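You operate a simulated robot arm through the tools that you are given. There is no shell and no other tool. Be economical: measure what you need, move in short steps, check, and stop when the job is done.

You run a simulated two-armed robot. Do the job below in one go: nothing can be reset, and whatever is moved stays where it is left.

## Task
Hold the small strainer on the dining table top steady with one hand and put the short parcel from the granite table in it with the other.

Only the result counts: the job must be done as asked and must still hold three seconds after the hand-in. Knocking over, shifting, dropping, spilling or breaking anything else fails it.

## Robot
Two 7-joint arms with four-finger grippers on one trunk, on a base that drives. Base frame: it is fixed to the floor where the robot stands at the start and does not move with it; the origin is under the middle of the robot, x ahead of it, y to its left, z up; the surface under the hand at the start is at about z = 76. Lengths are in cm, angles in rad, forces in N, time in s.
The left shoulder is at the start at [4, 18.1, 113], the right one opposite. With the tool pointing down near the work surface each hand reaches from about 30 to 84 cm from the robot's upright axis, wherever it stands, measured 20 degrees to its own side. Places, roughly: short parcel (5x4x8 cm) [60, -10, 80]; small strainer [250, -50, 75]. Payload 3.67 kg a hand.
Tool frame (each hand has its own): the origin (TCP) lies between the finger pads and is the grasp point; the fingertips stand 2.8 cm ahead of it; z points along the fingers, y is the line along which they close. The gripper opens to 11.2 cm. The gripper's body begins 7.3 cm behind the TCP.
Orientation is that of the tool frame in the base frame, as a unit quaternion [w, x, y, z]. With the fingers straight down and closing along the base's y, the tool's x points along the base's -x, its y along +y and its z along -z.

## Interface
- The arms move only by the tool step_arm. It takes "left_moves", "right_moves" or both (then of equal length, played together; a hand with none holds still); each is a list of rows, each an object of numbers (a shift or turn left out is 0, a gripper value left out holds the last): "wx", "wy", "wz": the turn, a rotation vector about the tool's x, y, z in units of 120 degrees (1.0 is 120 degrees); "tx", "ty", "tz": the shift along the tool's x, y, z in units of 500 mm (1.0 is 500 mm); "grip": the finger opening in cm, from 0 to 11.2. In form: [{"wx": .., "wy": .., "wz": .., "tx": .., "ty": .., "tz": .., "grip": ..}, ...]. A call has 1 to 20 rows; each row is the pose to reach, as a shift and turn from the pose commanded when the call began, along the tool's axes at that moment. A call with a number of a shift or a turn outside -1 to 1 is refused whole. A row lasts 0.2 s, in which the tool goes at most 5 cm and 0.15 rad; a call with a longer step from one row to the next is refused whole, and so is a gripper value outside its range. Where a pose cannot be reached the arm comes as near as it can. A force on the tool above 40 N (or 10 N above the force at the start of the call, whichever is more), or a blocked arm, ends the call early, and 0.2 s more pass. The fingers move at their own pace and stop on an object; they squeeze with about 24 N. The grip force told is the motor's: it shows also when the fingers shut on nothing. Time passes only in rows, and 0.2 s behind the last, so rows that repeat a pose let the fingers close. It gives the time, the measured TCP pose, the force on the tool (base axes), the opening and the grip force at its end, in the units of the frame above (readings bear some noise), with the torque about the TCP (base axes, N m) and any sound that the robot's microphone picked up.
- Cameras (640 x 400 px; columns grow to the right, rows downward): "scene" is now at [10.38, -0.67, 135.04]; the picture's right is [-0.08, -1.00, 0.00], its down [-0.65, 0.05, -0.76] and it looks along [0.76, -0.06, -0.65] (base axes); focal length 261 px, centre (320, 200). "left" rides on the left gripper at [6, 1.8, -10.4] in its tool frame; the picture's right is [-0.29, 0.96, 0.00], its down [-0.80, -0.24, -0.55] and it looks along [-0.53, -0.16, 0.83] (tool axes); focal length 234 px, centre (320, 200). "right" rides on the right gripper at [6, -1.8, -10.4] in its tool frame; the picture's right is [0.29, 0.96, 0.00], its down [-0.80, 0.24, -0.55] and it looks along [-0.53, 0.16, 0.83] (tool axes); focal length 234 px, centre (320, 200). There is no depth. A picture from a camera that has moved, and an enlarged one, comes with that camera's place and axes in the base frame and with its lens.
- camera(camera): a new picture of that camera. The clock stands still meanwhile.
- raise_lower(by): slides the trunk up (or, below 0, down) by that many cm; the arms and the scene camera ride with it, the base frame stays. It gives what a move gives, with no picture.
- steer(legs): drives the robot by 1 to 6 legs, each [ahead, left, turn to the left] in cm, cm and rad, along the robot's own axes; the way and the turn of a leg run together, so that a leg with both is an arc; at most 150 cm and 3.142 rad a leg. The arms and the cameras ride along, it lands a little off, and it stops where it bumps. It gives what a move gives.
- turn_head(pan, tilt): turns the head with the scene camera to pan (to the left, within 1.501 rad either way) and tilt (down, from -0.506 to 1.204), counted from straight ahead of the robot. It gives what a move gives.
- zoom(camera, box): a new picture of the part [left, top, right, bottom] of that camera's present view, enlarged. The clock stands still meanwhile.
- close_job(): hands the job in; it is judged then, once.

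Go step by step. Nothing tells you exact positions but the pictures and the camera data: compare them with the known pose of the tool, close in by small moves and look again before you grip or let go. The budget is 120 turns and 88 pictures, counting those below and the enlarged ones. Unless the task says otherwise, let go and move clear before handing in, and close with one line.

The tools are called after "Emit:" as a command line: name --argument value ..., lists and objects as JSON in quotes. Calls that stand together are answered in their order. step_arm: Moves the arms, as the interface text tells. Its arguments: {"type":"object","properties":{"left_moves":{"type":"array","items":{"type":"object","properties":{"wx":{"type":"number"},"wy":{"type":"number"},"wz":{"type":"number"},"tx":{"type":"number"},"ty":{"type":"number"},"tz":{"type":"number"},"grip":{"type":"number"}}}},"right_moves":{"type":"array","items":{"type":"object","properties":{"wx":{"type":"number"},"wy":{"type":"number"},"wz":{"type":"number"},"tx":{"type":"number"},"ty":{"type":"number"},"tz":{"type":"number"},"grip":{"type":"number"}}}}},"required":[]} The other tools are called the same way: raise_lower (by) slides the trunk up or down; steer (legs) drives the base; turn_head (pan, tilt) turns the head that bears the scene camera; camera (camera) takes a picture; zoom (camera, box) takes an enlarged picture of a part of a camera's view; close_job () hands the job in.

At the start:

```text
t: 0.0
left_tcp_pos: [54.41, 11.79, 96.14]
left_tool_rot: [0.0, 0.001, 1.0, 0.0]
left_contact_force: [0.1, -0.4, 0.0]
left_wrist_torque: [-0.01, 0.0, 0.02]
left_finger_gap: 11.2
left_finger_force: 0.0
right_tcp_pos: [53.02, -24.8, 101.11]
right_tool_rot: [0.0, -0.001, 1.0, 0.0]
right_contact_force: [-0.9, 0.4, 0.1]
right_wrist_torque: [0.01, 0.02, 0.01]
right_finger_gap: 11.17
right_finger_force: 0.0
trunk travel left (down, up): [-25.0, 26.4]
robot x, y, heading: [-0.29, -0.19, 0.001]
head pan, tilt: [-0.075, 0.71]
```

scene: 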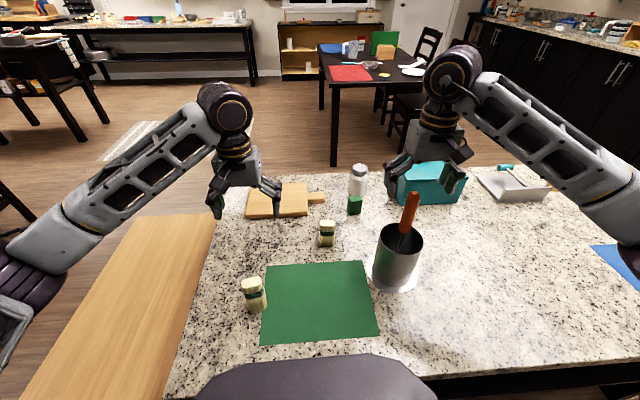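
right: 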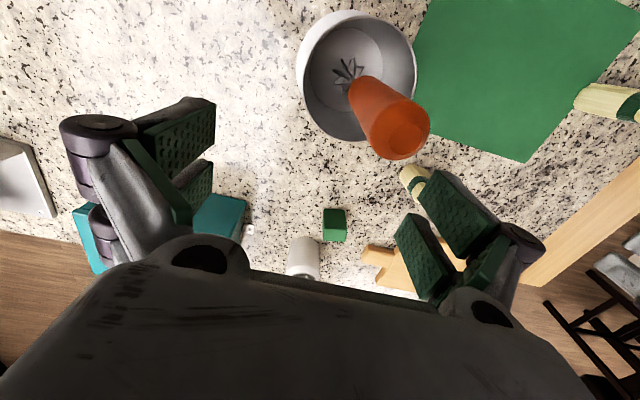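
left: 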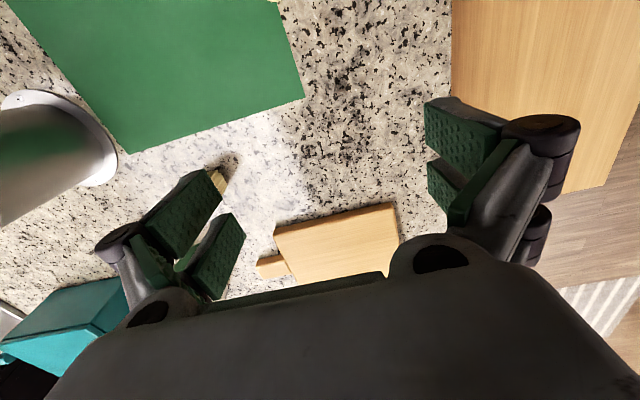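

I see the granite table with a small green block near (354,205), which I take to be the short parcel, and the dining table far ahead. I'll zoom in on both to check.

Emit:
zoom --camera "scene" --box '[300, 140, 460, 240]'

Emit:
zoom --camera "scene" --box '[300, 20, 460, 120]'

Emit:
zoom --camera "right" --box '[240, 160, 400, 260]'

```text
4.00 times, centred on (380, 190) of scene
camera zoom: at [10.38, -0.67, 135.04], right [-0.08, -1.0, 0.0], down [-0.65, 0.05, -0.76], along [0.76, -0.06, -0.65], focal length 1044 px, centre (80, 240)
```

zoom: 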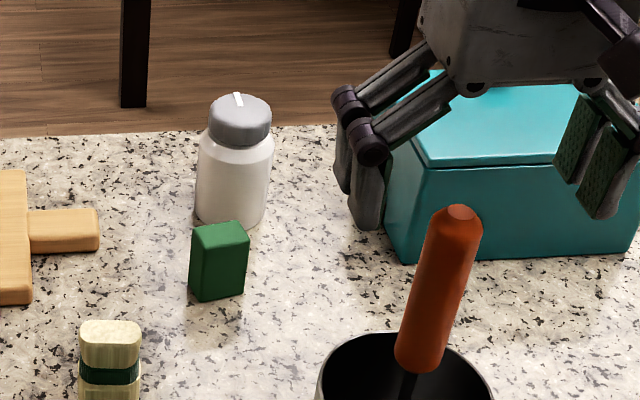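

```text
4.00 times, centred on (380, 70) of scene
camera zoom: at [10.38, -0.67, 135.04], right [-0.08, -1.0, 0.0], down [-0.65, 0.05, -0.76], along [0.76, -0.06, -0.65], focal length 1044 px, centre (80, 720)
```

zoom: 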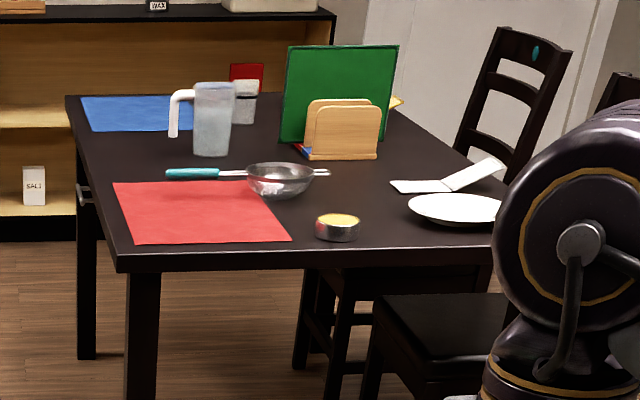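

```text
4.00 times, centred on (320, 210) of right
camera zoom: at [46.87, -26.63, 111.59], right [-0.29, 0.96, 0.0], down [0.8, 0.24, 0.55], along [0.53, 0.16, -0.83], focal length 937 px, centre (320, 160)
```

zoom: 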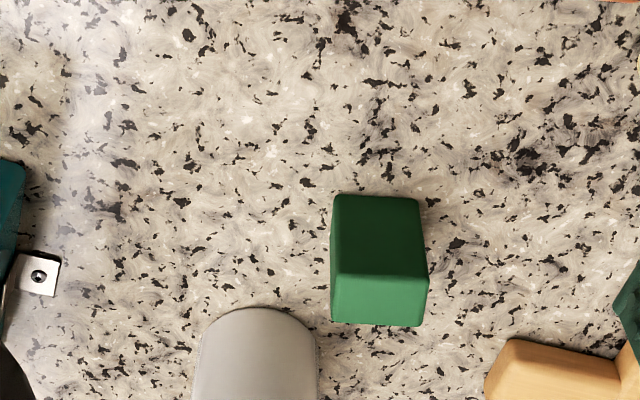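

The green block is around (71,-17), but the beige banded items are nearer the quoted place of the parcel. I'll look closer.

Emit:
zoom --camera "scene" --box '[230, 200, 390, 320]'

Emit:
turn_head --pan -0.15 --tilt 0.95

Emit:
camera --camera "scene"

```text
3.33 times, centred on (310, 260) of scene
camera zoom: at [10.38, -0.67, 135.04], right [-0.08, -1.0, 0.0], down [-0.65, 0.05, -0.76], along [0.76, -0.06, -0.65], focal length 870 px, centre (353, 0)
```

zoom: 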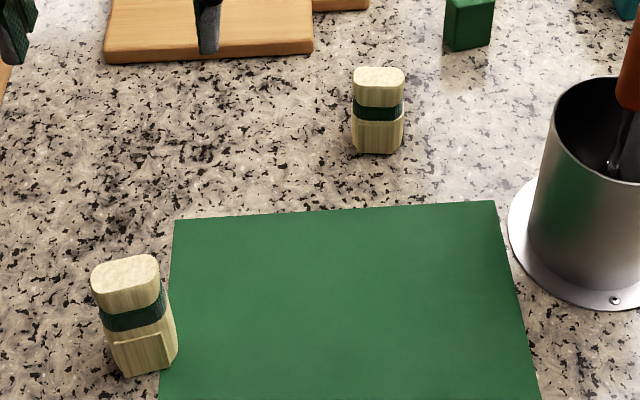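

```text
t: 0.8
left_tcp_pos: [54.45, 12.02, 96.22]
left_tool_rot: [-0.001, 0.0, 1.0, 0.0]
left_contact_force: [0.4, 0.3, -1.0]
left_wrist_torque: [0.01, 0.04, 0.02]
left_finger_gap: 11.21
left_finger_force: 0.1
right_tcp_pos: [52.97, -24.86, 101.13]
right_tool_rot: [0.001, 0.0, 1.0, 0.0]
right_contact_force: [-0.3, -0.1, 0.1]
right_wrist_torque: [0.03, -0.01, 0.0]
right_finger_gap: 11.2
right_finger_force: 0.0
trunk travel left (down, up): [-25.0, 26.4]
robot x, y, heading: [-0.24, -0.03, 0.003]
head pan, tilt: [-0.15, 0.949]
```

```text
80 pictures are left
camera scene: at [9.15, -1.12, 133.15], right [-0.15, -0.99, 0.0], down [-0.8, 0.12, -0.58], along [0.58, -0.09, -0.81], focal length 261 px, centre (320, 200)
```

scene: 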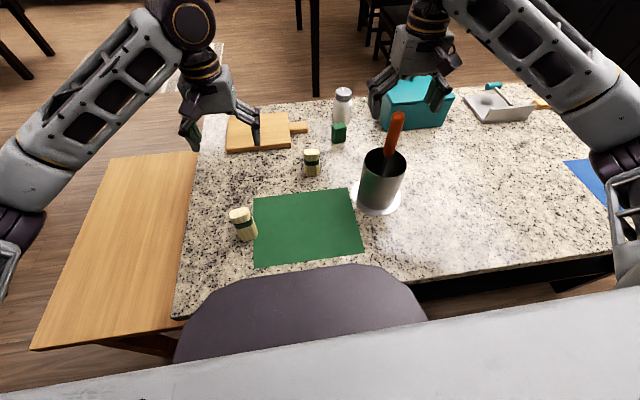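

The beige banded item at about (60,-7) matches the parcel's stated place and an 8 cm height, and the other beige item looks slightly taller. I'll raise the trunk so the right arm clears the orange-handled utensil, then look from above.

Emit:
raise_lower --by 20

Emit:
camera --camera "right"

Emit:
camera --camera "scene"

```text
t: 2.9
left_tcp_pos: [54.44, 11.9, 116.22]
left_tool_rot: [0.0, -0.001, 1.0, -0.001]
left_contact_force: [-0.4, -1.0, -0.4]
left_wrist_torque: [0.0, 0.01, 0.04]
left_finger_gap: 11.2
left_finger_force: 0.0
right_tcp_pos: [52.83, -24.76, 121.09]
right_tool_rot: [-0.001, 0.0, 1.0, 0.0]
right_contact_force: [0.2, 0.2, -0.3]
right_wrist_torque: [0.01, 0.0, 0.0]
right_finger_gap: 11.23
right_finger_force: 0.1
trunk travel left (down, up): [-45.0, 6.4]
robot x, y, heading: [0.17, -0.03, 0.003]
head pan, tilt: [-0.15, 0.949]
```

```text
79 pictures are left
camera right: at [46.88, -26.63, 131.58], right [-0.29, 0.96, 0.0], down [0.8, 0.24, 0.55], along [0.53, 0.16, -0.83], focal length 234 px, centre (320, 200)
```

right: 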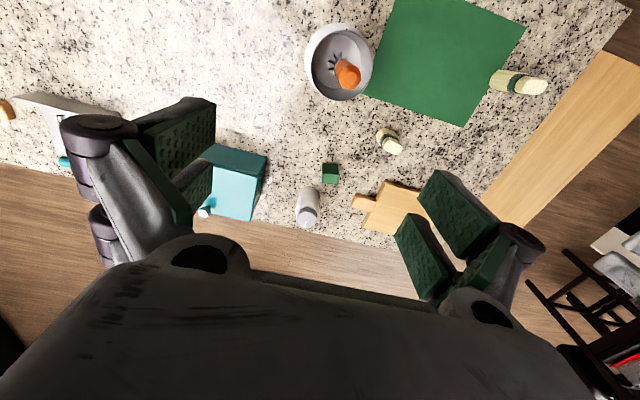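

```text
78 pictures are left
camera scene: at [9.16, -1.12, 153.16], right [-0.15, -0.99, 0.0], down [-0.8, 0.12, -0.58], along [0.58, -0.09, -0.81], focal length 261 px, centre (320, 200)
```

scene: 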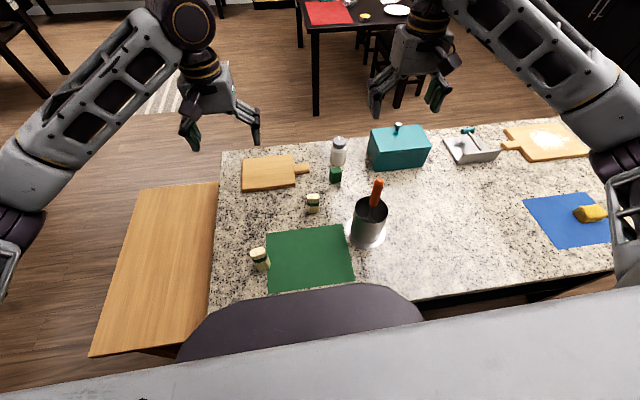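

The view from above now shows both beige items and the green block. I'll zoom to measure all three.

Emit:
zoom --camera "right" --box '[290, 100, 450, 200]'

Emit:
zoom --camera "right" --box '[450, 40, 610, 140]'

Emit:
zoom --camera "scene" --box '[240, 140, 400, 280]'

```text
4.00 times, centred on (370, 150) of right
camera zoom: at [46.88, -26.63, 131.58], right [-0.29, 0.96, 0.0], down [0.8, 0.24, 0.55], along [0.53, 0.16, -0.83], focal length 937 px, centre (120, 400)
```

zoom: 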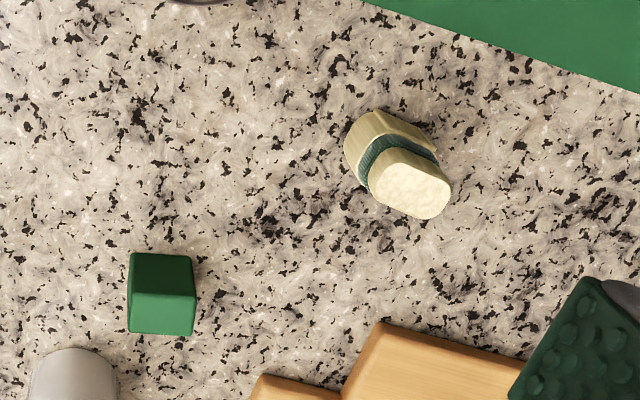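

```text
4.00 times, centred on (530, 90) of right
camera zoom: at [46.88, -26.63, 131.58], right [-0.29, 0.96, 0.0], down [0.8, 0.24, 0.55], along [0.53, 0.16, -0.83], focal length 937 px, centre (-520, 640)
```

zoom: 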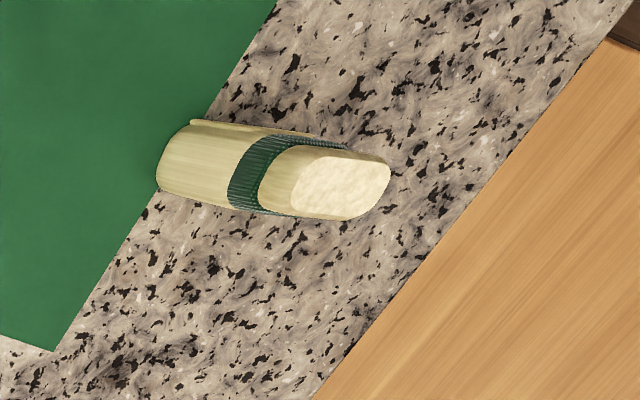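

```text
2.86 times, centred on (320, 210) of scene
camera zoom: at [9.16, -1.12, 153.16], right [-0.15, -0.99, 0.0], down [-0.8, 0.12, -0.58], along [0.58, -0.09, -0.81], focal length 746 px, centre (320, 171)
```

zoom: 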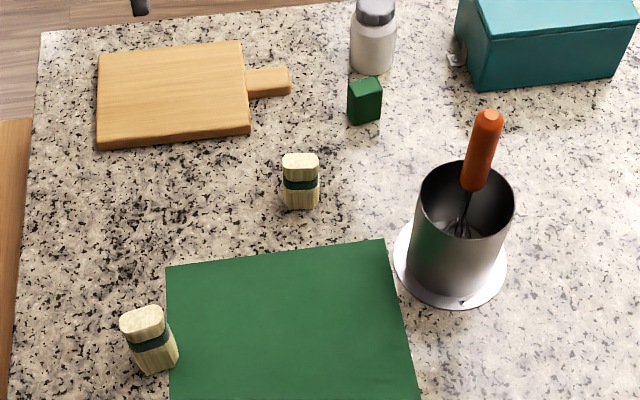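

The two beige parcels differ in height: the one at about (60.2,-6.6) is 8 cm tall, so it is the short parcel, and the other is around 10 cm. I'll bring the right hand over it high up, turned 90° to close on its flat 4 cm sides.

Emit:
step_arm --right_moves '[{"wz": -0.068, "tx": -0.013, "ty": 0.033}, {"wz": -0.136, "tx": -0.027, "ty": 0.066}, {"wz": -0.204, "tx": -0.04, "ty": 0.1}, {"wz": -0.272, "tx": -0.054, "ty": 0.133}, {"wz": -0.34, "tx": -0.067, "ty": 0.166}, {"wz": -0.408, "tx": -0.08, "ty": 0.2}, {"wz": -0.476, "tx": -0.094, "ty": 0.233}, {"wz": -0.544, "tx": -0.108, "ty": 0.266}, {"wz": -0.612, "tx": -0.12, "ty": 0.3}, {"wz": -0.68, "tx": -0.135, "ty": 0.333}, {"wz": -0.75, "tx": -0.148, "ty": 0.364}, {"wz": -0.75, "tx": -0.148, "ty": 0.364, "tz": 0.1}, {"wz": -0.75, "tx": -0.148, "ty": 0.364, "tz": 0.2}, {"wz": -0.75, "tx": -0.148, "ty": 0.364, "tz": 0.3}]'

Emit:
camera --camera "right"

Emit:
camera --camera "scene"

```text
t: 6.1
left_tcp_pos: [54.11, 11.99, 116.26]
left_tool_rot: [0.001, 0.0, 1.0, -0.001]
left_contact_force: [-0.1, -0.6, 0.0]
left_wrist_torque: [-0.03, -0.02, 0.02]
left_finger_gap: 11.22
left_finger_force: 0.1
right_tcp_pos: [42.38, -1.19, 110.88]
right_tool_rot: [0.09, -0.659, 0.746, -0.024]
right_contact_force: [-0.1, 0.5, -0.4]
right_wrist_torque: [0.0, -0.04, 0.0]
right_finger_gap: 11.19
right_finger_force: 0.1
right hand out of reach, approached as far as the arm can: row 7, 8, 9, 10, 11, 12, 13, 14
trunk travel left (down, up): [-45.0, 6.4]
robot x, y, heading: [0.23, 0.08, 0.003]
head pan, tilt: [-0.15, 0.949]
stopped in row 14 (right hand): the arm was blocked; the commanded pose is now the measured one
```

```text
74 pictures are left
camera right: at [41.71, -8.13, 120.95], right [-0.97, -0.16, -0.18], down [-0.23, 0.77, 0.59], along [0.04, 0.61, -0.79], focal length 234 px, centre (320, 200)
```

right: 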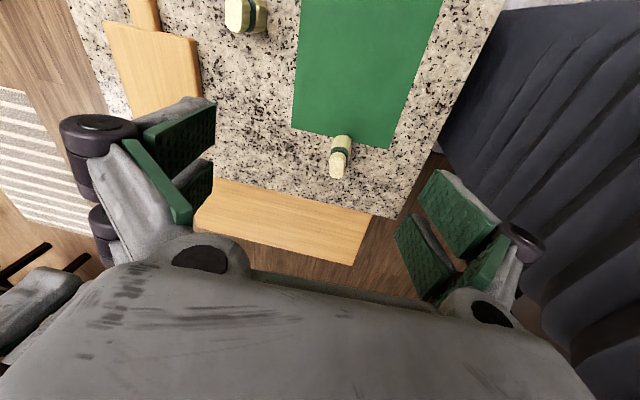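

```text
73 pictures are left
camera scene: at [8.9, -1.02, 153.17], right [-0.15, -0.99, 0.0], down [-0.8, 0.12, -0.58], along [0.58, -0.09, -0.81], focal length 261 px, centre (320, 200)
```

scene: 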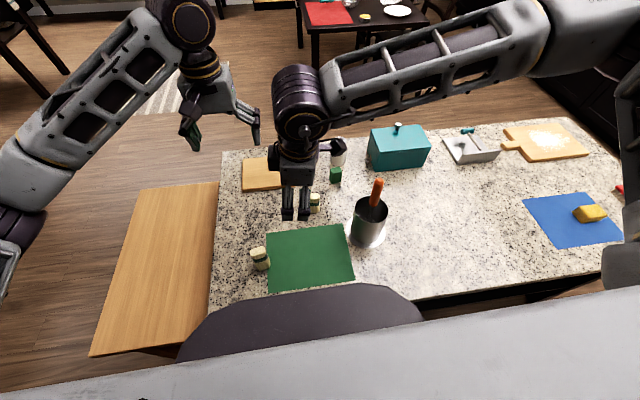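

That yaw is out of reach for the right arm. I'll turn back to closing along y, and go above the parcel at a height of about 105.

Emit:
step_arm --right_moves '[{"wx": -0.0025, "wy": 0.0094, "wz": 0.0689, "tx": 0.0078, "ty": -0.0344, "tz": 0.0166}, {"wx": -0.005, "wy": 0.0188, "wz": 0.1378, "tx": 0.0156, "ty": -0.0688, "tz": 0.0332}, {"wx": -0.0075, "wy": 0.0282, "wz": 0.2067, "tx": 0.0234, "ty": -0.1032, "tz": 0.0498}, {"wx": -0.01, "wy": 0.0376, "wz": 0.2756, "tx": 0.0312, "ty": -0.1376, "tz": 0.0664}, {"wx": -0.0125, "wy": 0.047, "wz": 0.3445, "tx": 0.039, "ty": -0.172, "tz": 0.083}, {"wx": -0.015, "wy": 0.0564, "wz": 0.4134, "tx": 0.0468, "ty": -0.2064, "tz": 0.0996}, {"wx": -0.0175, "wy": 0.0658, "wz": 0.4823, "tx": 0.0546, "ty": -0.2408, "tz": 0.1162}, {"wx": -0.02, "wy": 0.0752, "wz": 0.5512, "tx": 0.0624, "ty": -0.2752, "tz": 0.1328}, {"wx": -0.0225, "wy": 0.0846, "wz": 0.6201, "tx": 0.0702, "ty": -0.3096, "tz": 0.1494}, {"wx": -0.025, "wy": 0.094, "wz": 0.689, "tx": 0.078, "ty": -0.344, "tz": 0.166}, {"wx": -0.025, "wy": 0.094, "wz": 0.689, "tx": 0.078, "ty": -0.344, "tz": 0.166}]'

Emit:
camera --camera "right"

Emit:
camera --camera "scene"

```text
t: 8.5
left_tcp_pos: [54.27, 11.86, 116.07]
left_tool_rot: [0.001, 0.0, 1.0, 0.001]
left_contact_force: [-0.8, 0.8, 0.7]
left_wrist_torque: [0.01, -0.01, 0.01]
left_finger_gap: 11.21
left_finger_force: 0.1
right_tcp_pos: [60.4, -6.59, 105.04]
right_tool_rot: [-0.002, 0.003, 1.0, 0.0]
right_contact_force: [0.5, -0.6, 0.1]
right_wrist_torque: [-0.01, 0.02, -0.03]
right_finger_gap: 11.18
right_finger_force: 0.2
trunk travel left (down, up): [-45.0, 6.4]
robot x, y, heading: [0.17, -0.45, 0.005]
head pan, tilt: [-0.15, 0.949]
```

```text
72 pictures are left
camera right: at [54.34, -8.47, 115.44], right [-0.28, 0.96, 0.0], down [0.8, 0.24, 0.55], along [0.53, 0.16, -0.83], focal length 234 px, centre (320, 200)
```

right: 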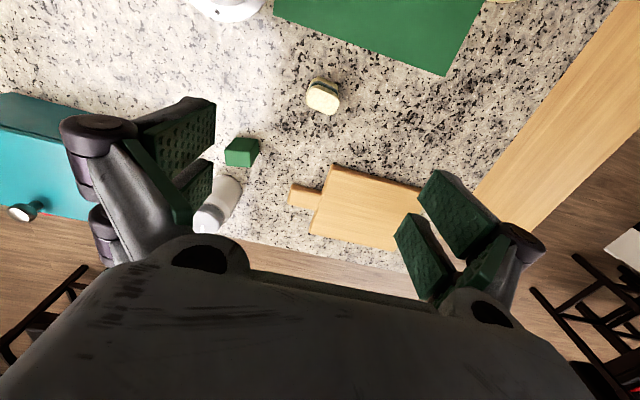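

```text
71 pictures are left
camera scene: at [9.15, -1.11, 153.16], right [-0.15, -0.99, 0.0], down [-0.8, 0.12, -0.58], along [0.58, -0.09, -0.81], focal length 261 px, centre (320, 200)
```

scene: 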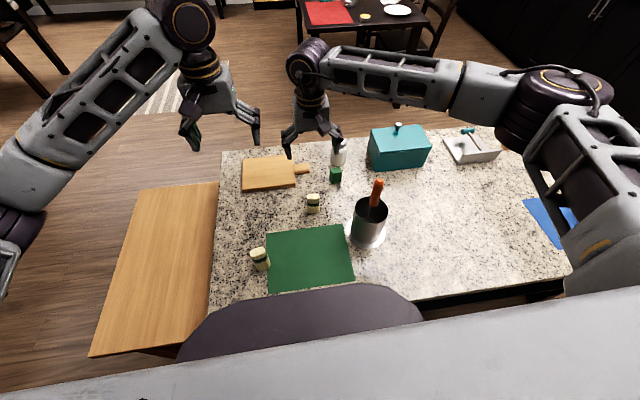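

The hand is above the parcel. I'll zoom to measure the parcel's position and yaw.

Emit:
zoom --camera "right" --box '[280, 60, 376, 120]'

```text
6.67 times, centred on (328, 90) of right
camera zoom: at [54.34, -8.47, 115.44], right [-0.28, 0.96, 0.0], down [0.8, 0.24, 0.55], along [0.53, 0.16, -0.83], focal length 1561 px, centre (267, 933)
```

zoom: 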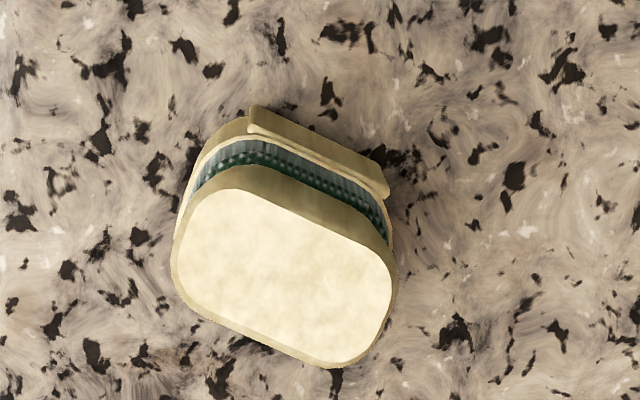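

The parcel's top centre is at (60.0,-6.4,84) with a yaw of about -0.07. I'll descend to z=90 and check clearances.

Emit:
step_arm --right_moves '[{"tx": 0.008, "ty": 0.004, "tz": 0.07, "wz": 0.033}, {"tx": 0.008, "ty": 0.004, "tz": 0.14, "wz": 0.033}, {"tx": 0.008, "ty": 0.004, "tz": 0.22, "wz": 0.033}, {"tx": 0.008, "ty": 0.004, "tz": 0.3, "wz": 0.033}]'

Emit:
camera --camera "right"

Emit:
camera --camera "scene"

```text
t: 9.5
left_tcp_pos: [54.46, 11.88, 116.21]
left_tool_rot: [-0.001, -0.001, 1.0, 0.0]
left_contact_force: [0.1, 0.3, -0.3]
left_wrist_torque: [-0.01, 0.03, 0.02]
left_finger_gap: 11.2
left_finger_force: 0.1
right_tcp_pos: [60.18, -6.52, 89.99]
right_tool_rot: [-0.001, 0.036, 0.999, 0.0]
right_contact_force: [0.1, 0.6, -0.6]
right_wrist_torque: [0.01, 0.03, -0.01]
right_finger_gap: 11.16
right_finger_force: 0.0
trunk travel left (down, up): [-45.0, 6.4]
robot x, y, heading: [0.12, 0.18, 0.0]
head pan, tilt: [-0.15, 0.949]
```

```text
69 pictures are left
camera right: at [53.92, -7.83, 100.45], right [-0.22, 0.98, 0.0], down [0.81, 0.18, 0.55], along [0.54, 0.12, -0.83], focal length 234 px, centre (320, 200)
```

right: 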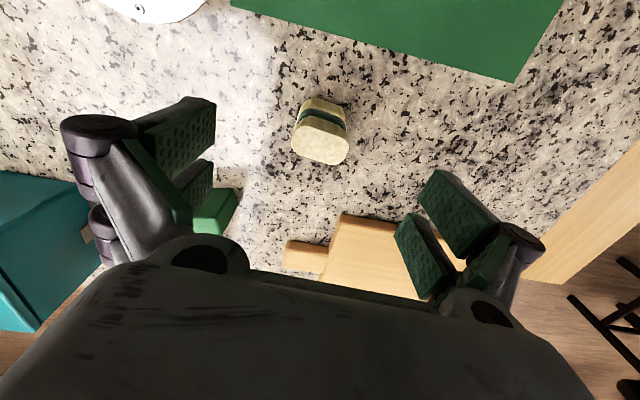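

```text
68 pictures are left
camera scene: at [9.27, -1.12, 153.15], right [-0.15, -0.99, 0.0], down [-0.8, 0.12, -0.58], along [0.57, -0.09, -0.81], focal length 261 px, centre (320, 200)
```

scene: 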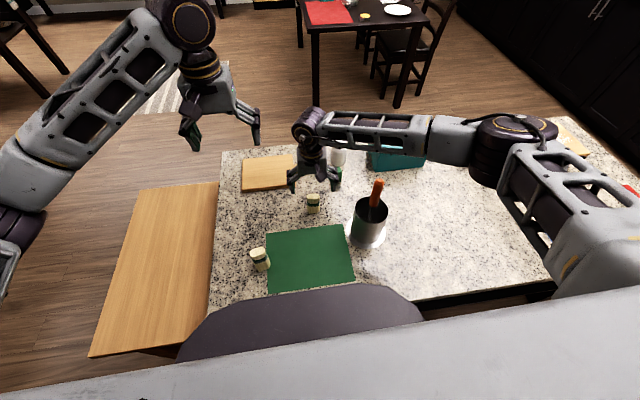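

Clearances look good and the parcel is centred at (60.1,-6.3). I'll descend to z≈81.3 and close the fingers.

Emit:
step_arm --right_moves '[{"tz": 0.06, "ty": 0.002}, {"tz": 0.12, "ty": 0.004}, {"tz": 0.174, "ty": 0.004}, {"tz": 0.174, "ty": 0.004}]'

Emit:
step_arm --right_moves '[{"grip": 8}, {"grip": 6}, {"grip": 4}, {"grip": 2}, {"grip": 2}]'

Emit:
camera --camera "right"

```text
t: 10.5
left_tcp_pos: [54.34, 11.89, 116.17]
left_tool_rot: [0.0, 0.0, 1.0, 0.0]
left_contact_force: [-0.2, -0.5, -0.2]
left_wrist_torque: [0.01, 0.01, -0.02]
left_finger_gap: 11.17
left_finger_force: 0.1
right_tcp_pos: [59.93, -6.34, 81.36]
right_tool_rot: [-0.002, 0.036, 0.999, -0.001]
right_contact_force: [-0.8, 0.1, -0.1]
right_wrist_torque: [0.0, 0.03, -0.01]
right_finger_gap: 11.17
right_finger_force: 0.1
trunk travel left (down, up): [-45.0, 6.4]
robot x, y, heading: [0.33, -0.0, 0.001]
head pan, tilt: [-0.15, 0.949]
```

```text
t: 11.7
left_tcp_pos: [54.39, 11.85, 116.09]
left_tool_rot: [0.0, 0.0, 1.0, 0.0]
left_contact_force: [-0.2, 0.1, 0.2]
left_wrist_torque: [0.0, 0.01, -0.02]
left_finger_gap: 11.2
left_finger_force: 0.1
right_tcp_pos: [59.91, -6.41, 81.34]
right_tool_rot: [-0.002, 0.035, 0.999, -0.001]
right_contact_force: [0.0, -0.7, -0.3]
right_wrist_torque: [-0.05, -0.01, -0.03]
right_finger_gap: 4.23
right_finger_force: 24.1
trunk travel left (down, up): [-45.0, 6.4]
robot x, y, heading: [-0.03, -0.16, 0.001]
head pan, tilt: [-0.15, 0.949]
```

```text
67 pictures are left
camera right: at [53.84, -7.69, 91.82], right [-0.22, 0.98, 0.0], down [0.81, 0.18, 0.55], along [0.54, 0.12, -0.83], focal length 234 px, centre (320, 200)
```

right: 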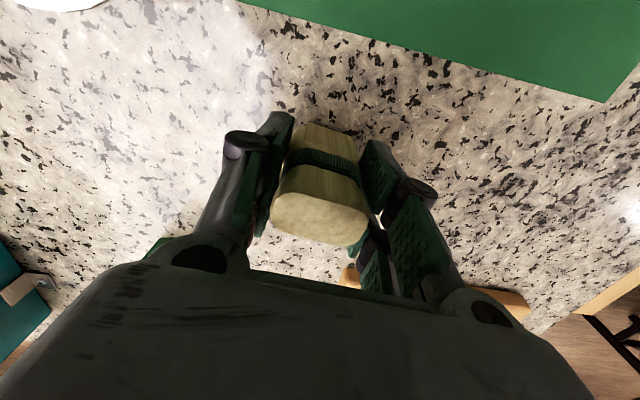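

The parcel is gripped at 4.2 cm with 24 N. I'll lift it 25 cm.

Emit:
step_arm --right_moves '[{"tz": -0.03}, {"tz": -0.08}, {"tz": -0.15}, {"tz": -0.22}, {"tz": -0.29}, {"tz": -0.36}, {"tz": -0.43}, {"tz": -0.5}, {"tz": -0.5}]'

Emit:
turn_head --pan 0.0 --tilt 0.5

Emit:
camera --camera "scene"

Emit:
camera --camera "right"

```text
t: 13.7
left_tcp_pos: [54.39, 11.79, 116.09]
left_tool_rot: [0.001, -0.001, 1.0, 0.0]
left_contact_force: [0.5, 0.3, -0.2]
left_wrist_torque: [0.0, -0.01, 0.02]
left_finger_gap: 11.19
left_finger_force: 0.2
right_tcp_pos: [60.09, -6.13, 106.37]
right_tool_rot: [-0.002, 0.036, 0.999, 0.0]
right_contact_force: [0.1, 0.0, -1.9]
right_wrist_torque: [-0.01, 0.04, -0.01]
right_finger_gap: 4.24
right_finger_force: 24.6
trunk travel left (down, up): [-45.0, 6.4]
robot x, y, heading: [0.41, -0.21, 0.001]
head pan, tilt: [-0.15, 0.949]
```

```text
t: 14.6
left_tcp_pos: [54.49, 11.95, 116.29]
left_tool_rot: [0.001, 0.0, 1.0, 0.001]
left_contact_force: [-0.9, 0.0, 0.9]
left_wrist_torque: [-0.01, -0.03, -0.03]
left_finger_gap: 11.19
left_finger_force: 0.0
right_tcp_pos: [60.02, -6.34, 106.41]
right_tool_rot: [-0.001, 0.035, 0.999, 0.0]
right_contact_force: [0.4, -0.2, -1.5]
right_wrist_torque: [0.02, 0.0, 0.03]
right_finger_gap: 4.23
right_finger_force: 24.2
trunk travel left (down, up): [-45.0, 6.4]
robot x, y, heading: [0.03, 0.03, 0.001]
head pan, tilt: [0.0, 0.499]
```

```text
66 pictures are left
camera scene: at [11.09, -0.03, 156.89], right [0.0, -1.0, 0.0], down [-0.48, 0.0, -0.88], along [0.88, 0.0, -0.48], focal length 261 px, centre (320, 200)
```

scene: 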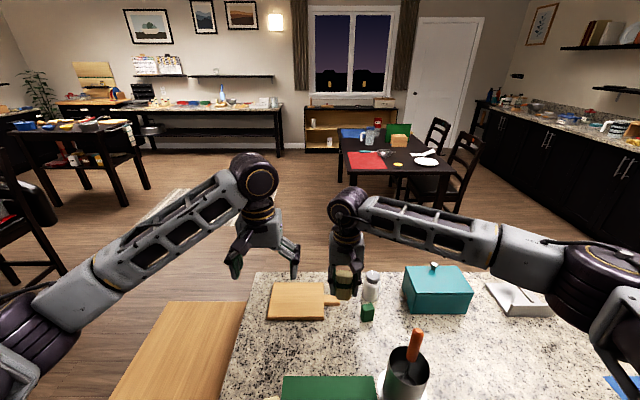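

```text
65 pictures are left
camera right: at [53.9, -7.57, 116.82], right [-0.22, 0.98, 0.0], down [0.81, 0.18, 0.55], along [0.54, 0.12, -0.83], focal length 234 px, centre (320, 200)
```

right: 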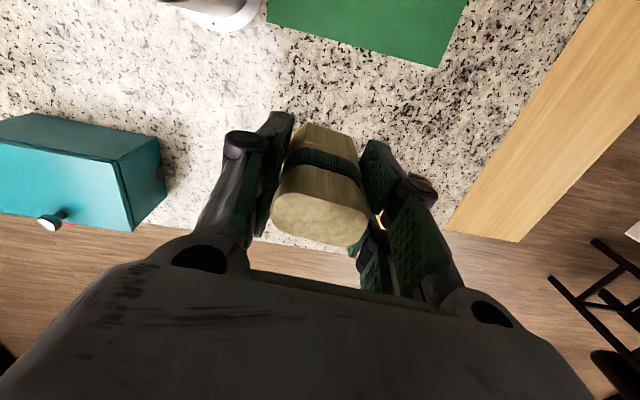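

The parcel is held securely. Before driving around the left end of the granite table I'll check the surroundings on the left.

Emit:
turn_head --pan 1.3 --tilt 0.6

Emit:
camera --camera "scene"

```text
t: 16.1
left_tcp_pos: [54.4, 11.86, 116.11]
left_tool_rot: [0.0, 0.0, 1.0, 0.001]
left_contact_force: [0.2, 0.4, -0.7]
left_wrist_torque: [0.01, 0.0, 0.05]
left_finger_gap: 11.2
left_finger_force: 0.0
right_tcp_pos: [60.06, -6.13, 106.36]
right_tool_rot: [-0.003, 0.036, 0.999, -0.001]
right_contact_force: [0.6, 0.0, -1.0]
right_wrist_torque: [0.04, -0.03, -0.01]
right_finger_gap: 4.22
right_finger_force: 23.9
trunk travel left (down, up): [-45.0, 6.4]
robot x, y, heading: [-0.18, -0.13, -0.001]
head pan, tilt: [1.3, 0.6]
```

```text
64 pictures are left
camera scene: at [4.38, 8.48, 156.0], right [0.96, -0.27, 0.0], down [-0.15, -0.54, -0.83], along [0.22, 0.8, -0.56], focal length 261 px, centre (320, 200)
```

scene: 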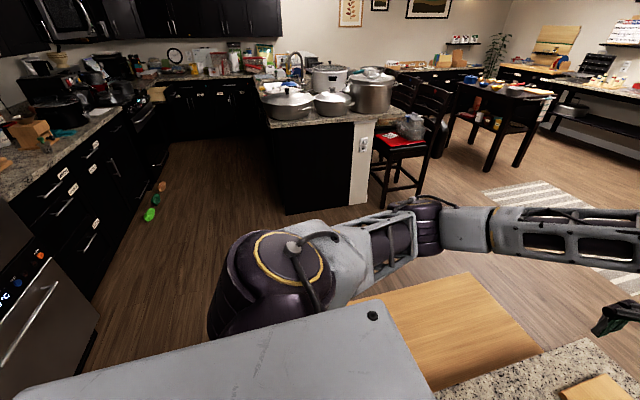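

The corridor on the left is clear from about y=56 to y=200. I'll back off a little, slide left and drive ahead past the granite table.

Emit:
steer --legs '[[-15, 0, 0], [0, 105, 0], [150, 0, 0]]'

Emit:
turn_head --pan -0.9 --tilt 0.5

Emit:
camera --camera "scene"

```text
t: 30.0
left_tcp_pos: [189.38, 118.91, 116.24]
left_tool_rot: [0.0, -0.003, 1.0, 0.0]
left_contact_force: [0.5, -0.1, 0.2]
left_wrist_torque: [0.02, -0.01, 0.0]
left_finger_gap: 11.2
left_finger_force: 0.1
right_tcp_pos: [195.18, 100.82, 106.35]
right_tool_rot: [-0.001, 0.033, 0.999, 0.0]
right_contact_force: [-0.2, 0.5, 0.4]
right_wrist_torque: [0.01, 0.01, 0.0]
right_finger_gap: 4.2
right_finger_force: 23.5
trunk travel left (down, up): [-45.0, 6.4]
robot x, y, heading: [134.91, 106.79, 0.004]
head pan, tilt: [1.3, 0.6]
```

```text
t: 32.0
left_tcp_pos: [189.37, 118.91, 116.19]
left_tool_rot: [0.0, -0.004, 1.0, 0.0]
left_contact_force: [-0.4, 1.1, 0.7]
left_wrist_torque: [0.0, -0.01, -0.02]
left_finger_gap: 11.21
left_finger_force: 0.2
right_tcp_pos: [195.24, 100.78, 106.36]
right_tool_rot: [-0.001, 0.032, 0.999, 0.0]
right_contact_force: [-0.2, -0.4, -0.8]
right_wrist_torque: [0.02, -0.01, 0.01]
right_finger_gap: 4.25
right_finger_force: 24.0
trunk travel left (down, up): [-45.0, 6.4]
robot x, y, heading: [135.31, 106.92, 0.006]
head pan, tilt: [-0.901, 0.499]
```

```text
63 pictures are left
camera scene: at [142.84, 99.53, 156.9], right [-0.78, -0.63, 0.0], down [-0.3, 0.37, -0.88], along [0.55, -0.68, -0.48], focal length 261 px, centre (320, 200)
```

scene: 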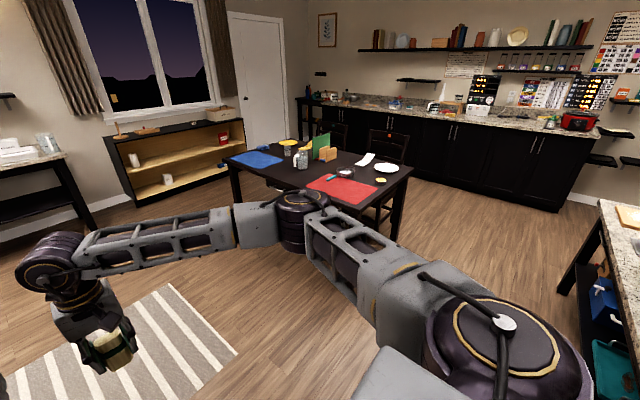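

I can see the dining table with the strainer. I'll zoom in for a better measurement of the layout.

Emit:
zoom --camera "scene" --box '[210, 120, 420, 220]'

```text
3.05 times, centred on (315, 170) of scene
camera zoom: at [142.84, 99.53, 156.9], right [-0.78, -0.63, 0.0], down [-0.3, 0.37, -0.88], along [0.55, -0.68, -0.48], focal length 796 px, centre (335, 291)
```

zoom: 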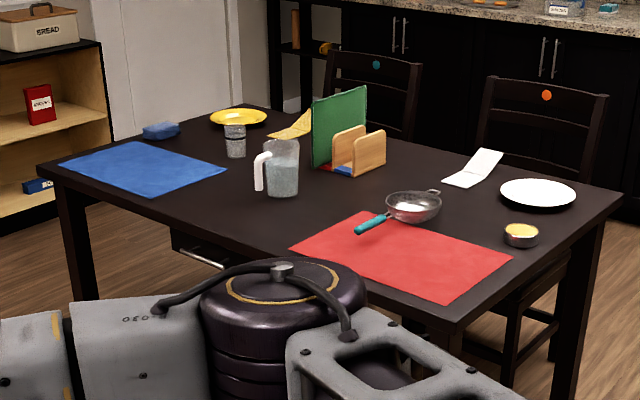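

The strainer bowl is near (245,-58) and its teal handle points toward +y with the tip near (246,-37). I'll come from the left end of the table, facing -y, so the handle points at the robot.

Emit:
steer --legs '[[0, 0, -1.571], [0, 111, 0], [75, 0, 0]]'

Emit:
turn_head --pan 0.0 --tilt 0.7

Emit:
camera --camera "scene"

```text
t: 45.9
left_tcp_pos: [260.15, -20.98, 116.09]
left_tool_rot: [-0.001, 0.706, 0.708, 0.0]
left_contact_force: [0.8, 0.0, -0.2]
left_wrist_torque: [0.04, 0.0, -0.03]
left_finger_gap: 11.2
left_finger_force: 0.0
right_tcp_pos: [241.9, -26.58, 106.22]
right_tool_rot: [-0.002, 0.731, 0.682, 0.001]
right_contact_force: [0.0, 0.6, -0.6]
right_wrist_torque: [0.03, 0.05, -0.03]
right_finger_gap: 4.24
right_finger_force: 23.8
trunk travel left (down, up): [-45.0, 6.4]
robot x, y, heading: [247.98, 33.61, -1.565]
head pan, tilt: [-0.901, 0.499]
```

```text
t: 47.1
left_tcp_pos: [259.88, -20.89, 116.14]
left_tool_rot: [0.0, 0.706, 0.708, -0.001]
left_contact_force: [0.2, -0.2, 0.0]
left_wrist_torque: [-0.01, 0.02, 0.03]
left_finger_gap: 11.17
left_finger_force: 0.1
right_tcp_pos: [241.94, -26.66, 106.31]
right_tool_rot: [-0.002, 0.731, 0.683, 0.001]
right_contact_force: [0.3, -0.6, -0.3]
right_wrist_torque: [0.03, 0.01, 0.04]
right_finger_gap: 4.24
right_finger_force: 23.7
trunk travel left (down, up): [-45.0, 6.4]
robot x, y, heading: [248.19, 33.65, -1.569]
head pan, tilt: [0.0, 0.7]
```

```text
61 pictures are left
camera scene: at [247.83, 22.85, 155.13], right [-1.0, 0.0, 0.0], down [0.0, 0.64, -0.76], along [0.0, -0.76, -0.64], focal length 261 px, centre (320, 200)
```

scene: 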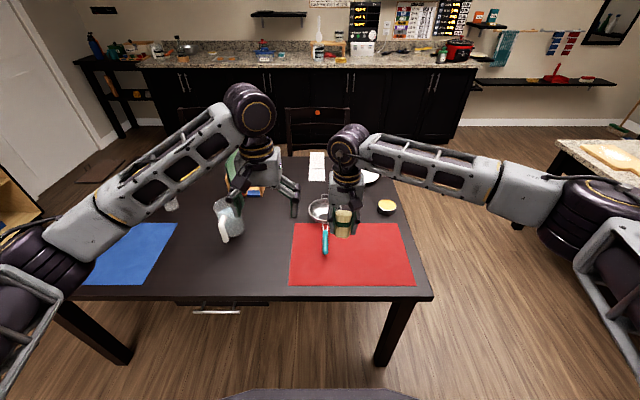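

I'm facing the table's left end and the strainer is nearly straight ahead. I'll zoom in on it.

Emit:
zoom --camera "scene" --box '[270, 180, 398, 260]'

Emit:
camera --camera "left"

Emit:
camera --camera "right"

```text
5.00 times, centred on (334, 220) of scene
camera zoom: at [247.83, 22.85, 155.13], right [-1.0, 0.0, 0.0], down [0.0, 0.64, -0.76], along [0.0, -0.76, -0.64], focal length 1306 px, centre (250, 100)
```

zoom: 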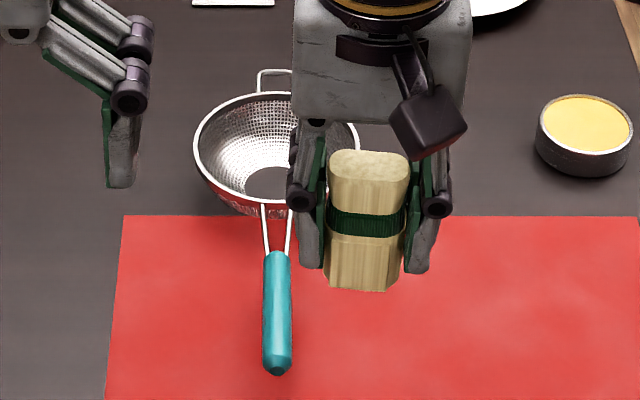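

```text
59 pictures are left
camera left: at [261.79, -14.94, 126.46], right [0.96, -0.28, 0.0], down [-0.24, -0.8, 0.55], along [-0.16, -0.53, -0.83], focal length 234 px, centre (320, 200)
```

left: 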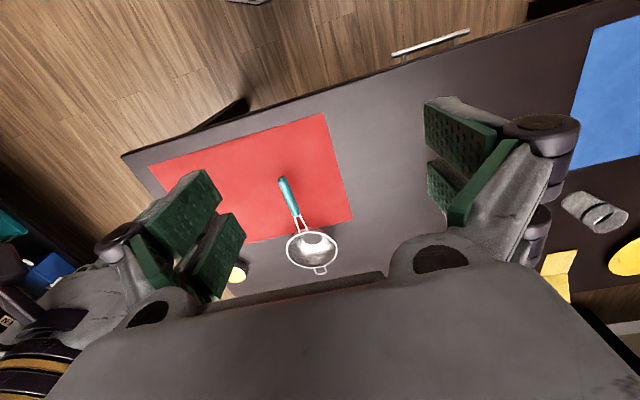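

```text
58 pictures are left
camera right: at [240.43, -20.52, 116.79], right [0.97, 0.22, 0.0], down [0.19, -0.81, 0.55], along [0.12, -0.54, -0.83], focal length 234 px, centre (320, 200)
```

right: 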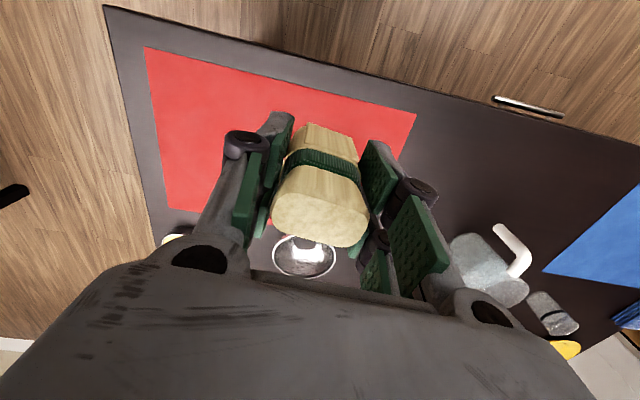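

The strainer bowl centre is about (245.4,-62) with its rim at z≈78.5. The teal handle runs from y=-49 to y=-38 at x≈245.7, z≈78. I'll drive 26 cm closer.

Emit:
steer --legs '[[26, 0, 0]]'

Emit:
turn_head --pan 0.0 --tilt 0.9

Emit:
camera --camera "scene"

Emit:
camera --camera "left"

```text
t: 49.0
left_tcp_pos: [260.07, -46.58, 116.19]
left_tool_rot: [0.0, 0.705, 0.709, 0.0]
left_contact_force: [0.4, -0.3, 0.1]
left_wrist_torque: [-0.02, -0.04, 0.0]
left_finger_gap: 11.2
left_finger_force: 0.0
right_tcp_pos: [242.1, -52.28, 106.4]
right_tool_rot: [-0.001, 0.73, 0.684, 0.001]
right_contact_force: [0.9, 0.3, -1.1]
right_wrist_torque: [0.0, -0.03, 0.0]
right_finger_gap: 4.24
right_finger_force: 23.8
trunk travel left (down, up): [-45.0, 6.4]
robot x, y, heading: [247.9, 7.51, -1.567]
head pan, tilt: [0.0, 0.7]
```

```text
t: 49.7
left_tcp_pos: [260.15, -46.8, 116.12]
left_tool_rot: [-0.001, 0.706, 0.708, 0.0]
left_contact_force: [0.4, 0.5, 0.4]
left_wrist_torque: [0.02, -0.01, 0.02]
left_finger_gap: 11.19
left_finger_force: 0.0
right_tcp_pos: [242.13, -52.52, 106.29]
right_tool_rot: [-0.002, 0.731, 0.682, 0.001]
right_contact_force: [-1.3, -0.5, -1.4]
right_wrist_torque: [0.02, 0.0, -0.03]
right_finger_gap: 4.23
right_finger_force: 23.8
trunk travel left (down, up): [-45.0, 6.4]
robot x, y, heading: [247.69, 7.21, -1.565]
head pan, tilt: [0.0, 0.901]
```

```text
57 pictures are left
camera scene: at [247.95, -2.17, 153.51], right [-1.0, 0.0, 0.0], down [0.0, 0.78, -0.62], along [0.0, -0.62, -0.78], focal length 261 px, centre (320, 200)
```

scene: 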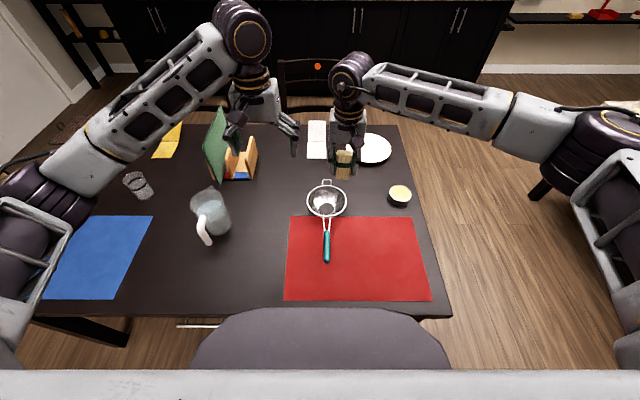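

```text
56 pictures are left
camera left: at [261.95, -40.86, 126.45], right [0.96, -0.28, 0.0], down [-0.24, -0.8, 0.55], along [-0.16, -0.53, -0.83], focal length 234 px, centre (320, 200)
```

left: 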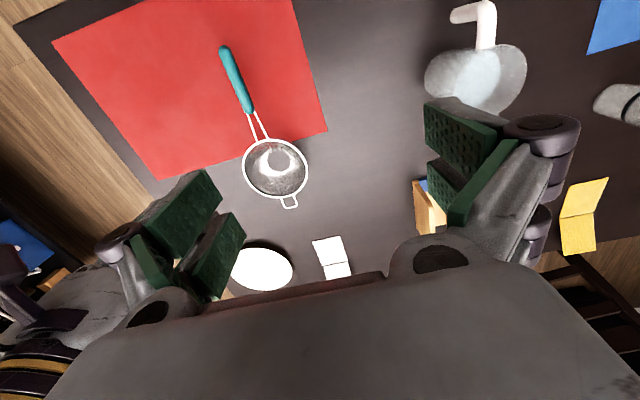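

I have consistent estimates: handle centre (245.8,-42,78.5) and bowl centre (245.4,-60.6). I'll move the right hand forward over the bowl while still high, then bring the left hand above the handle.

Emit:
step_arm --right_moves '[{"tx": -0.054, "ty": 0.027}, {"tx": -0.108, "ty": 0.054}, {"tx": -0.163, "ty": 0.081}, {"tx": -0.163, "ty": 0.081}]'

Emit:
step_arm --left_moves '[{"tx": 0.024, "ty": -0.072, "grip": 7}, {"tx": 0.048, "ty": -0.144}, {"tx": 0.072, "ty": -0.215}, {"tx": 0.096, "ty": -0.287}, {"tx": 0.096, "ty": -0.287, "tz": 0.09}, {"tx": 0.096, "ty": -0.287, "tz": 0.18}, {"tx": 0.096, "ty": -0.287, "tz": 0.27}, {"tx": 0.096, "ty": -0.287, "tz": 0.36}, {"tx": 0.096, "ty": -0.287, "tz": 0.45}, {"tx": 0.096, "ty": -0.287, "tz": 0.52}, {"tx": 0.096, "ty": -0.287, "tz": 0.52}]'

Emit:
camera --camera "left"

Emit:
camera --camera "scene"

```text
t: 50.7
left_tcp_pos: [260.16, -46.64, 116.22]
left_tool_rot: [0.0, 0.706, 0.708, 0.0]
left_contact_force: [0.0, 0.2, 1.1]
left_wrist_torque: [-0.01, 0.0, 0.0]
left_finger_gap: 11.19
left_finger_force: 0.1
right_tcp_pos: [245.35, -60.74, 106.33]
right_tool_rot: [-0.001, 0.73, 0.684, 0.001]
right_contact_force: [0.9, 0.0, -1.2]
right_wrist_torque: [0.0, -0.01, 0.01]
right_finger_gap: 4.23
right_finger_force: 24.2
trunk travel left (down, up): [-45.0, 6.4]
robot x, y, heading: [248.02, 7.52, -1.564]
head pan, tilt: [0.0, 0.901]
```

```text
t: 53.1
left_tcp_pos: [245.79, -42.06, 90.12]
left_tool_rot: [0.0, 0.706, 0.708, 0.0]
left_contact_force: [-0.3, -0.1, 0.8]
left_wrist_torque: [0.01, -0.03, -0.01]
left_finger_gap: 7.01
left_finger_force: 0.1
right_tcp_pos: [245.52, -60.76, 106.37]
right_tool_rot: [-0.001, 0.731, 0.683, 0.001]
right_contact_force: [0.7, -0.7, -0.5]
right_wrist_torque: [-0.03, 0.0, 0.03]
right_finger_gap: 4.21
right_finger_force: 24.2
trunk travel left (down, up): [-45.0, 6.4]
robot x, y, heading: [248.22, 7.27, -1.562]
head pan, tilt: [0.0, 0.901]
```

```text
55 pictures are left
camera left: at [247.59, -36.07, 100.45], right [0.96, -0.28, 0.0], down [-0.24, -0.8, 0.55], along [-0.16, -0.53, -0.83], focal length 234 px, centre (320, 200)
```

left: 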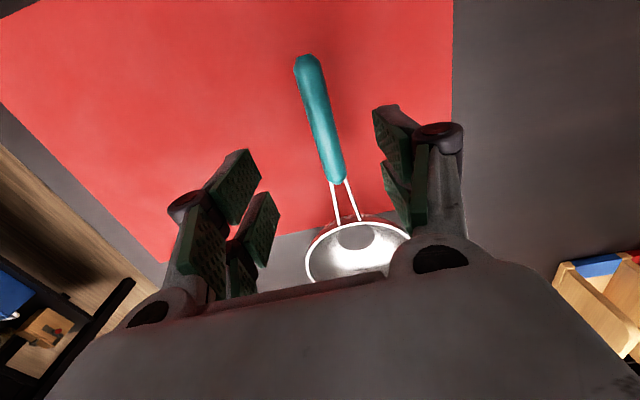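

```text
54 pictures are left
camera scene: at [247.98, -2.06, 153.52], right [-1.0, 0.0, 0.0], down [0.0, 0.78, -0.62], along [0.0, -0.62, -0.78], focal length 261 px, centre (320, 200)
```

scene: 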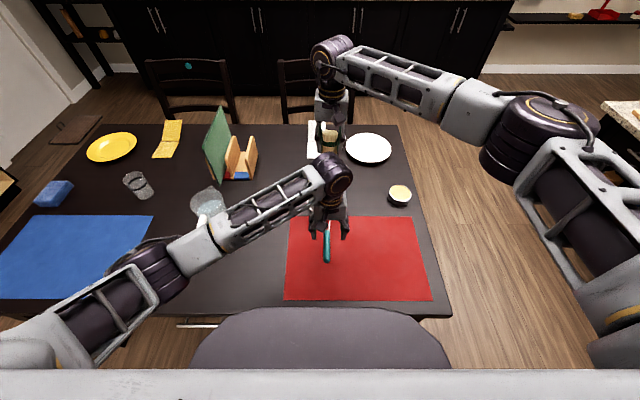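

The left hand is above the handle, which sits at x≈246.2, y from -48 to -37. I'll lower to z≈82 and look.

Emit:
step_arm --left_moves '[{"ty": 0.008, "tz": 0.06}, {"ty": 0.008, "tz": 0.12}, {"ty": 0.008, "tz": 0.162}]'

Emit:
camera --camera "left"

Emit:
zoom --camera "scene" --box '[272, 190, 384, 260]'

```text
t: 53.9
left_tcp_pos: [246.08, -41.98, 82.07]
left_tool_rot: [0.0, 0.706, 0.708, 0.0]
left_contact_force: [-0.7, -1.2, 0.4]
left_wrist_torque: [0.05, -0.04, -0.01]
left_finger_gap: 6.99
left_finger_force: 0.1
right_tcp_pos: [245.46, -60.84, 106.39]
right_tool_rot: [-0.001, 0.731, 0.682, 0.0]
right_contact_force: [-0.2, 0.5, -0.3]
right_wrist_torque: [0.03, 0.0, -0.01]
right_finger_gap: 4.25
right_finger_force: 24.1
trunk travel left (down, up): [-45.0, 6.4]
robot x, y, heading: [247.68, 7.75, -1.565]
head pan, tilt: [0.0, 0.901]
```

```text
53 pictures are left
camera left: at [247.95, -36.08, 92.39], right [0.96, -0.28, 0.0], down [-0.24, -0.8, 0.55], along [-0.16, -0.53, -0.83], focal length 234 px, centre (320, 200)
```

left: 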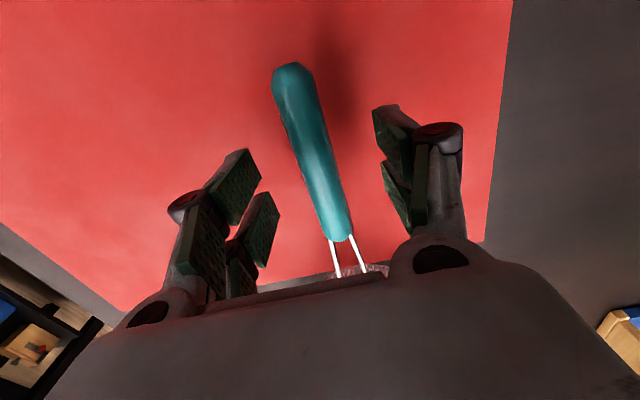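

```text
5.71 times, centred on (328, 225) of scene
camera zoom: at [247.93, -2.06, 153.51], right [-1.0, 0.0, 0.0], down [0.0, 0.78, -0.62], along [0.0, -0.62, -0.78], focal length 1492 px, centre (274, 57)
```

zoom: 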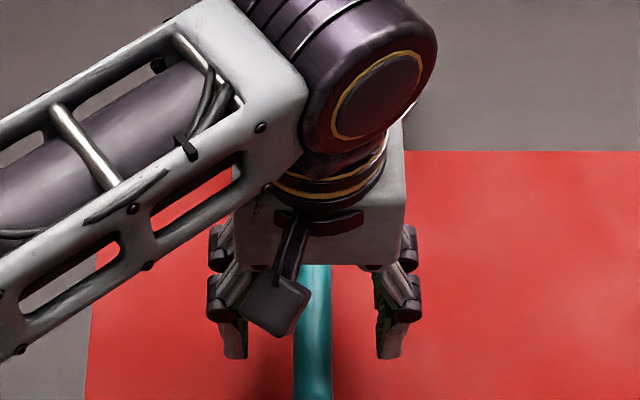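

The handle is centred between the fingers. I'll lower 3.3 cm more in small steps, then look.

Emit:
step_arm --left_moves '[{"tz": 0.02}, {"tz": 0.04}, {"tz": 0.055}, {"tz": 0.066}]'

Emit:
camera --camera "left"

```text
t: 54.9
left_tcp_pos: [246.11, -41.88, 78.83]
left_tool_rot: [0.0, 0.706, 0.709, 0.0]
left_contact_force: [-1.1, 0.7, -0.3]
left_wrist_torque: [0.03, -0.02, -0.06]
left_finger_gap: 7.0
left_finger_force: 0.1
right_tcp_pos: [245.53, -60.84, 106.38]
right_tool_rot: [-0.001, 0.73, 0.683, 0.001]
right_contact_force: [0.6, -0.2, -0.8]
right_wrist_torque: [-0.03, -0.02, 0.0]
right_finger_gap: 4.23
right_finger_force: 24.1
trunk travel left (down, up): [-45.0, 6.4]
robot x, y, heading: [248.14, 7.12, -1.565]
head pan, tilt: [0.0, 0.901]
```

```text
51 pictures are left
camera left: at [247.94, -36.0, 89.13], right [0.96, -0.28, 0.0], down [-0.24, -0.8, 0.55], along [-0.16, -0.53, -0.83], focal length 234 px, centre (320, 200)
```

left: 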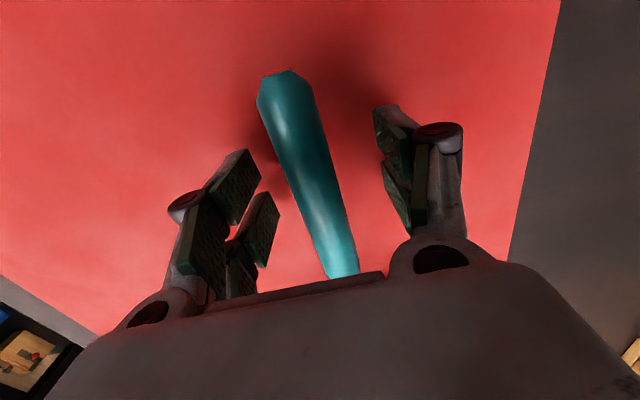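

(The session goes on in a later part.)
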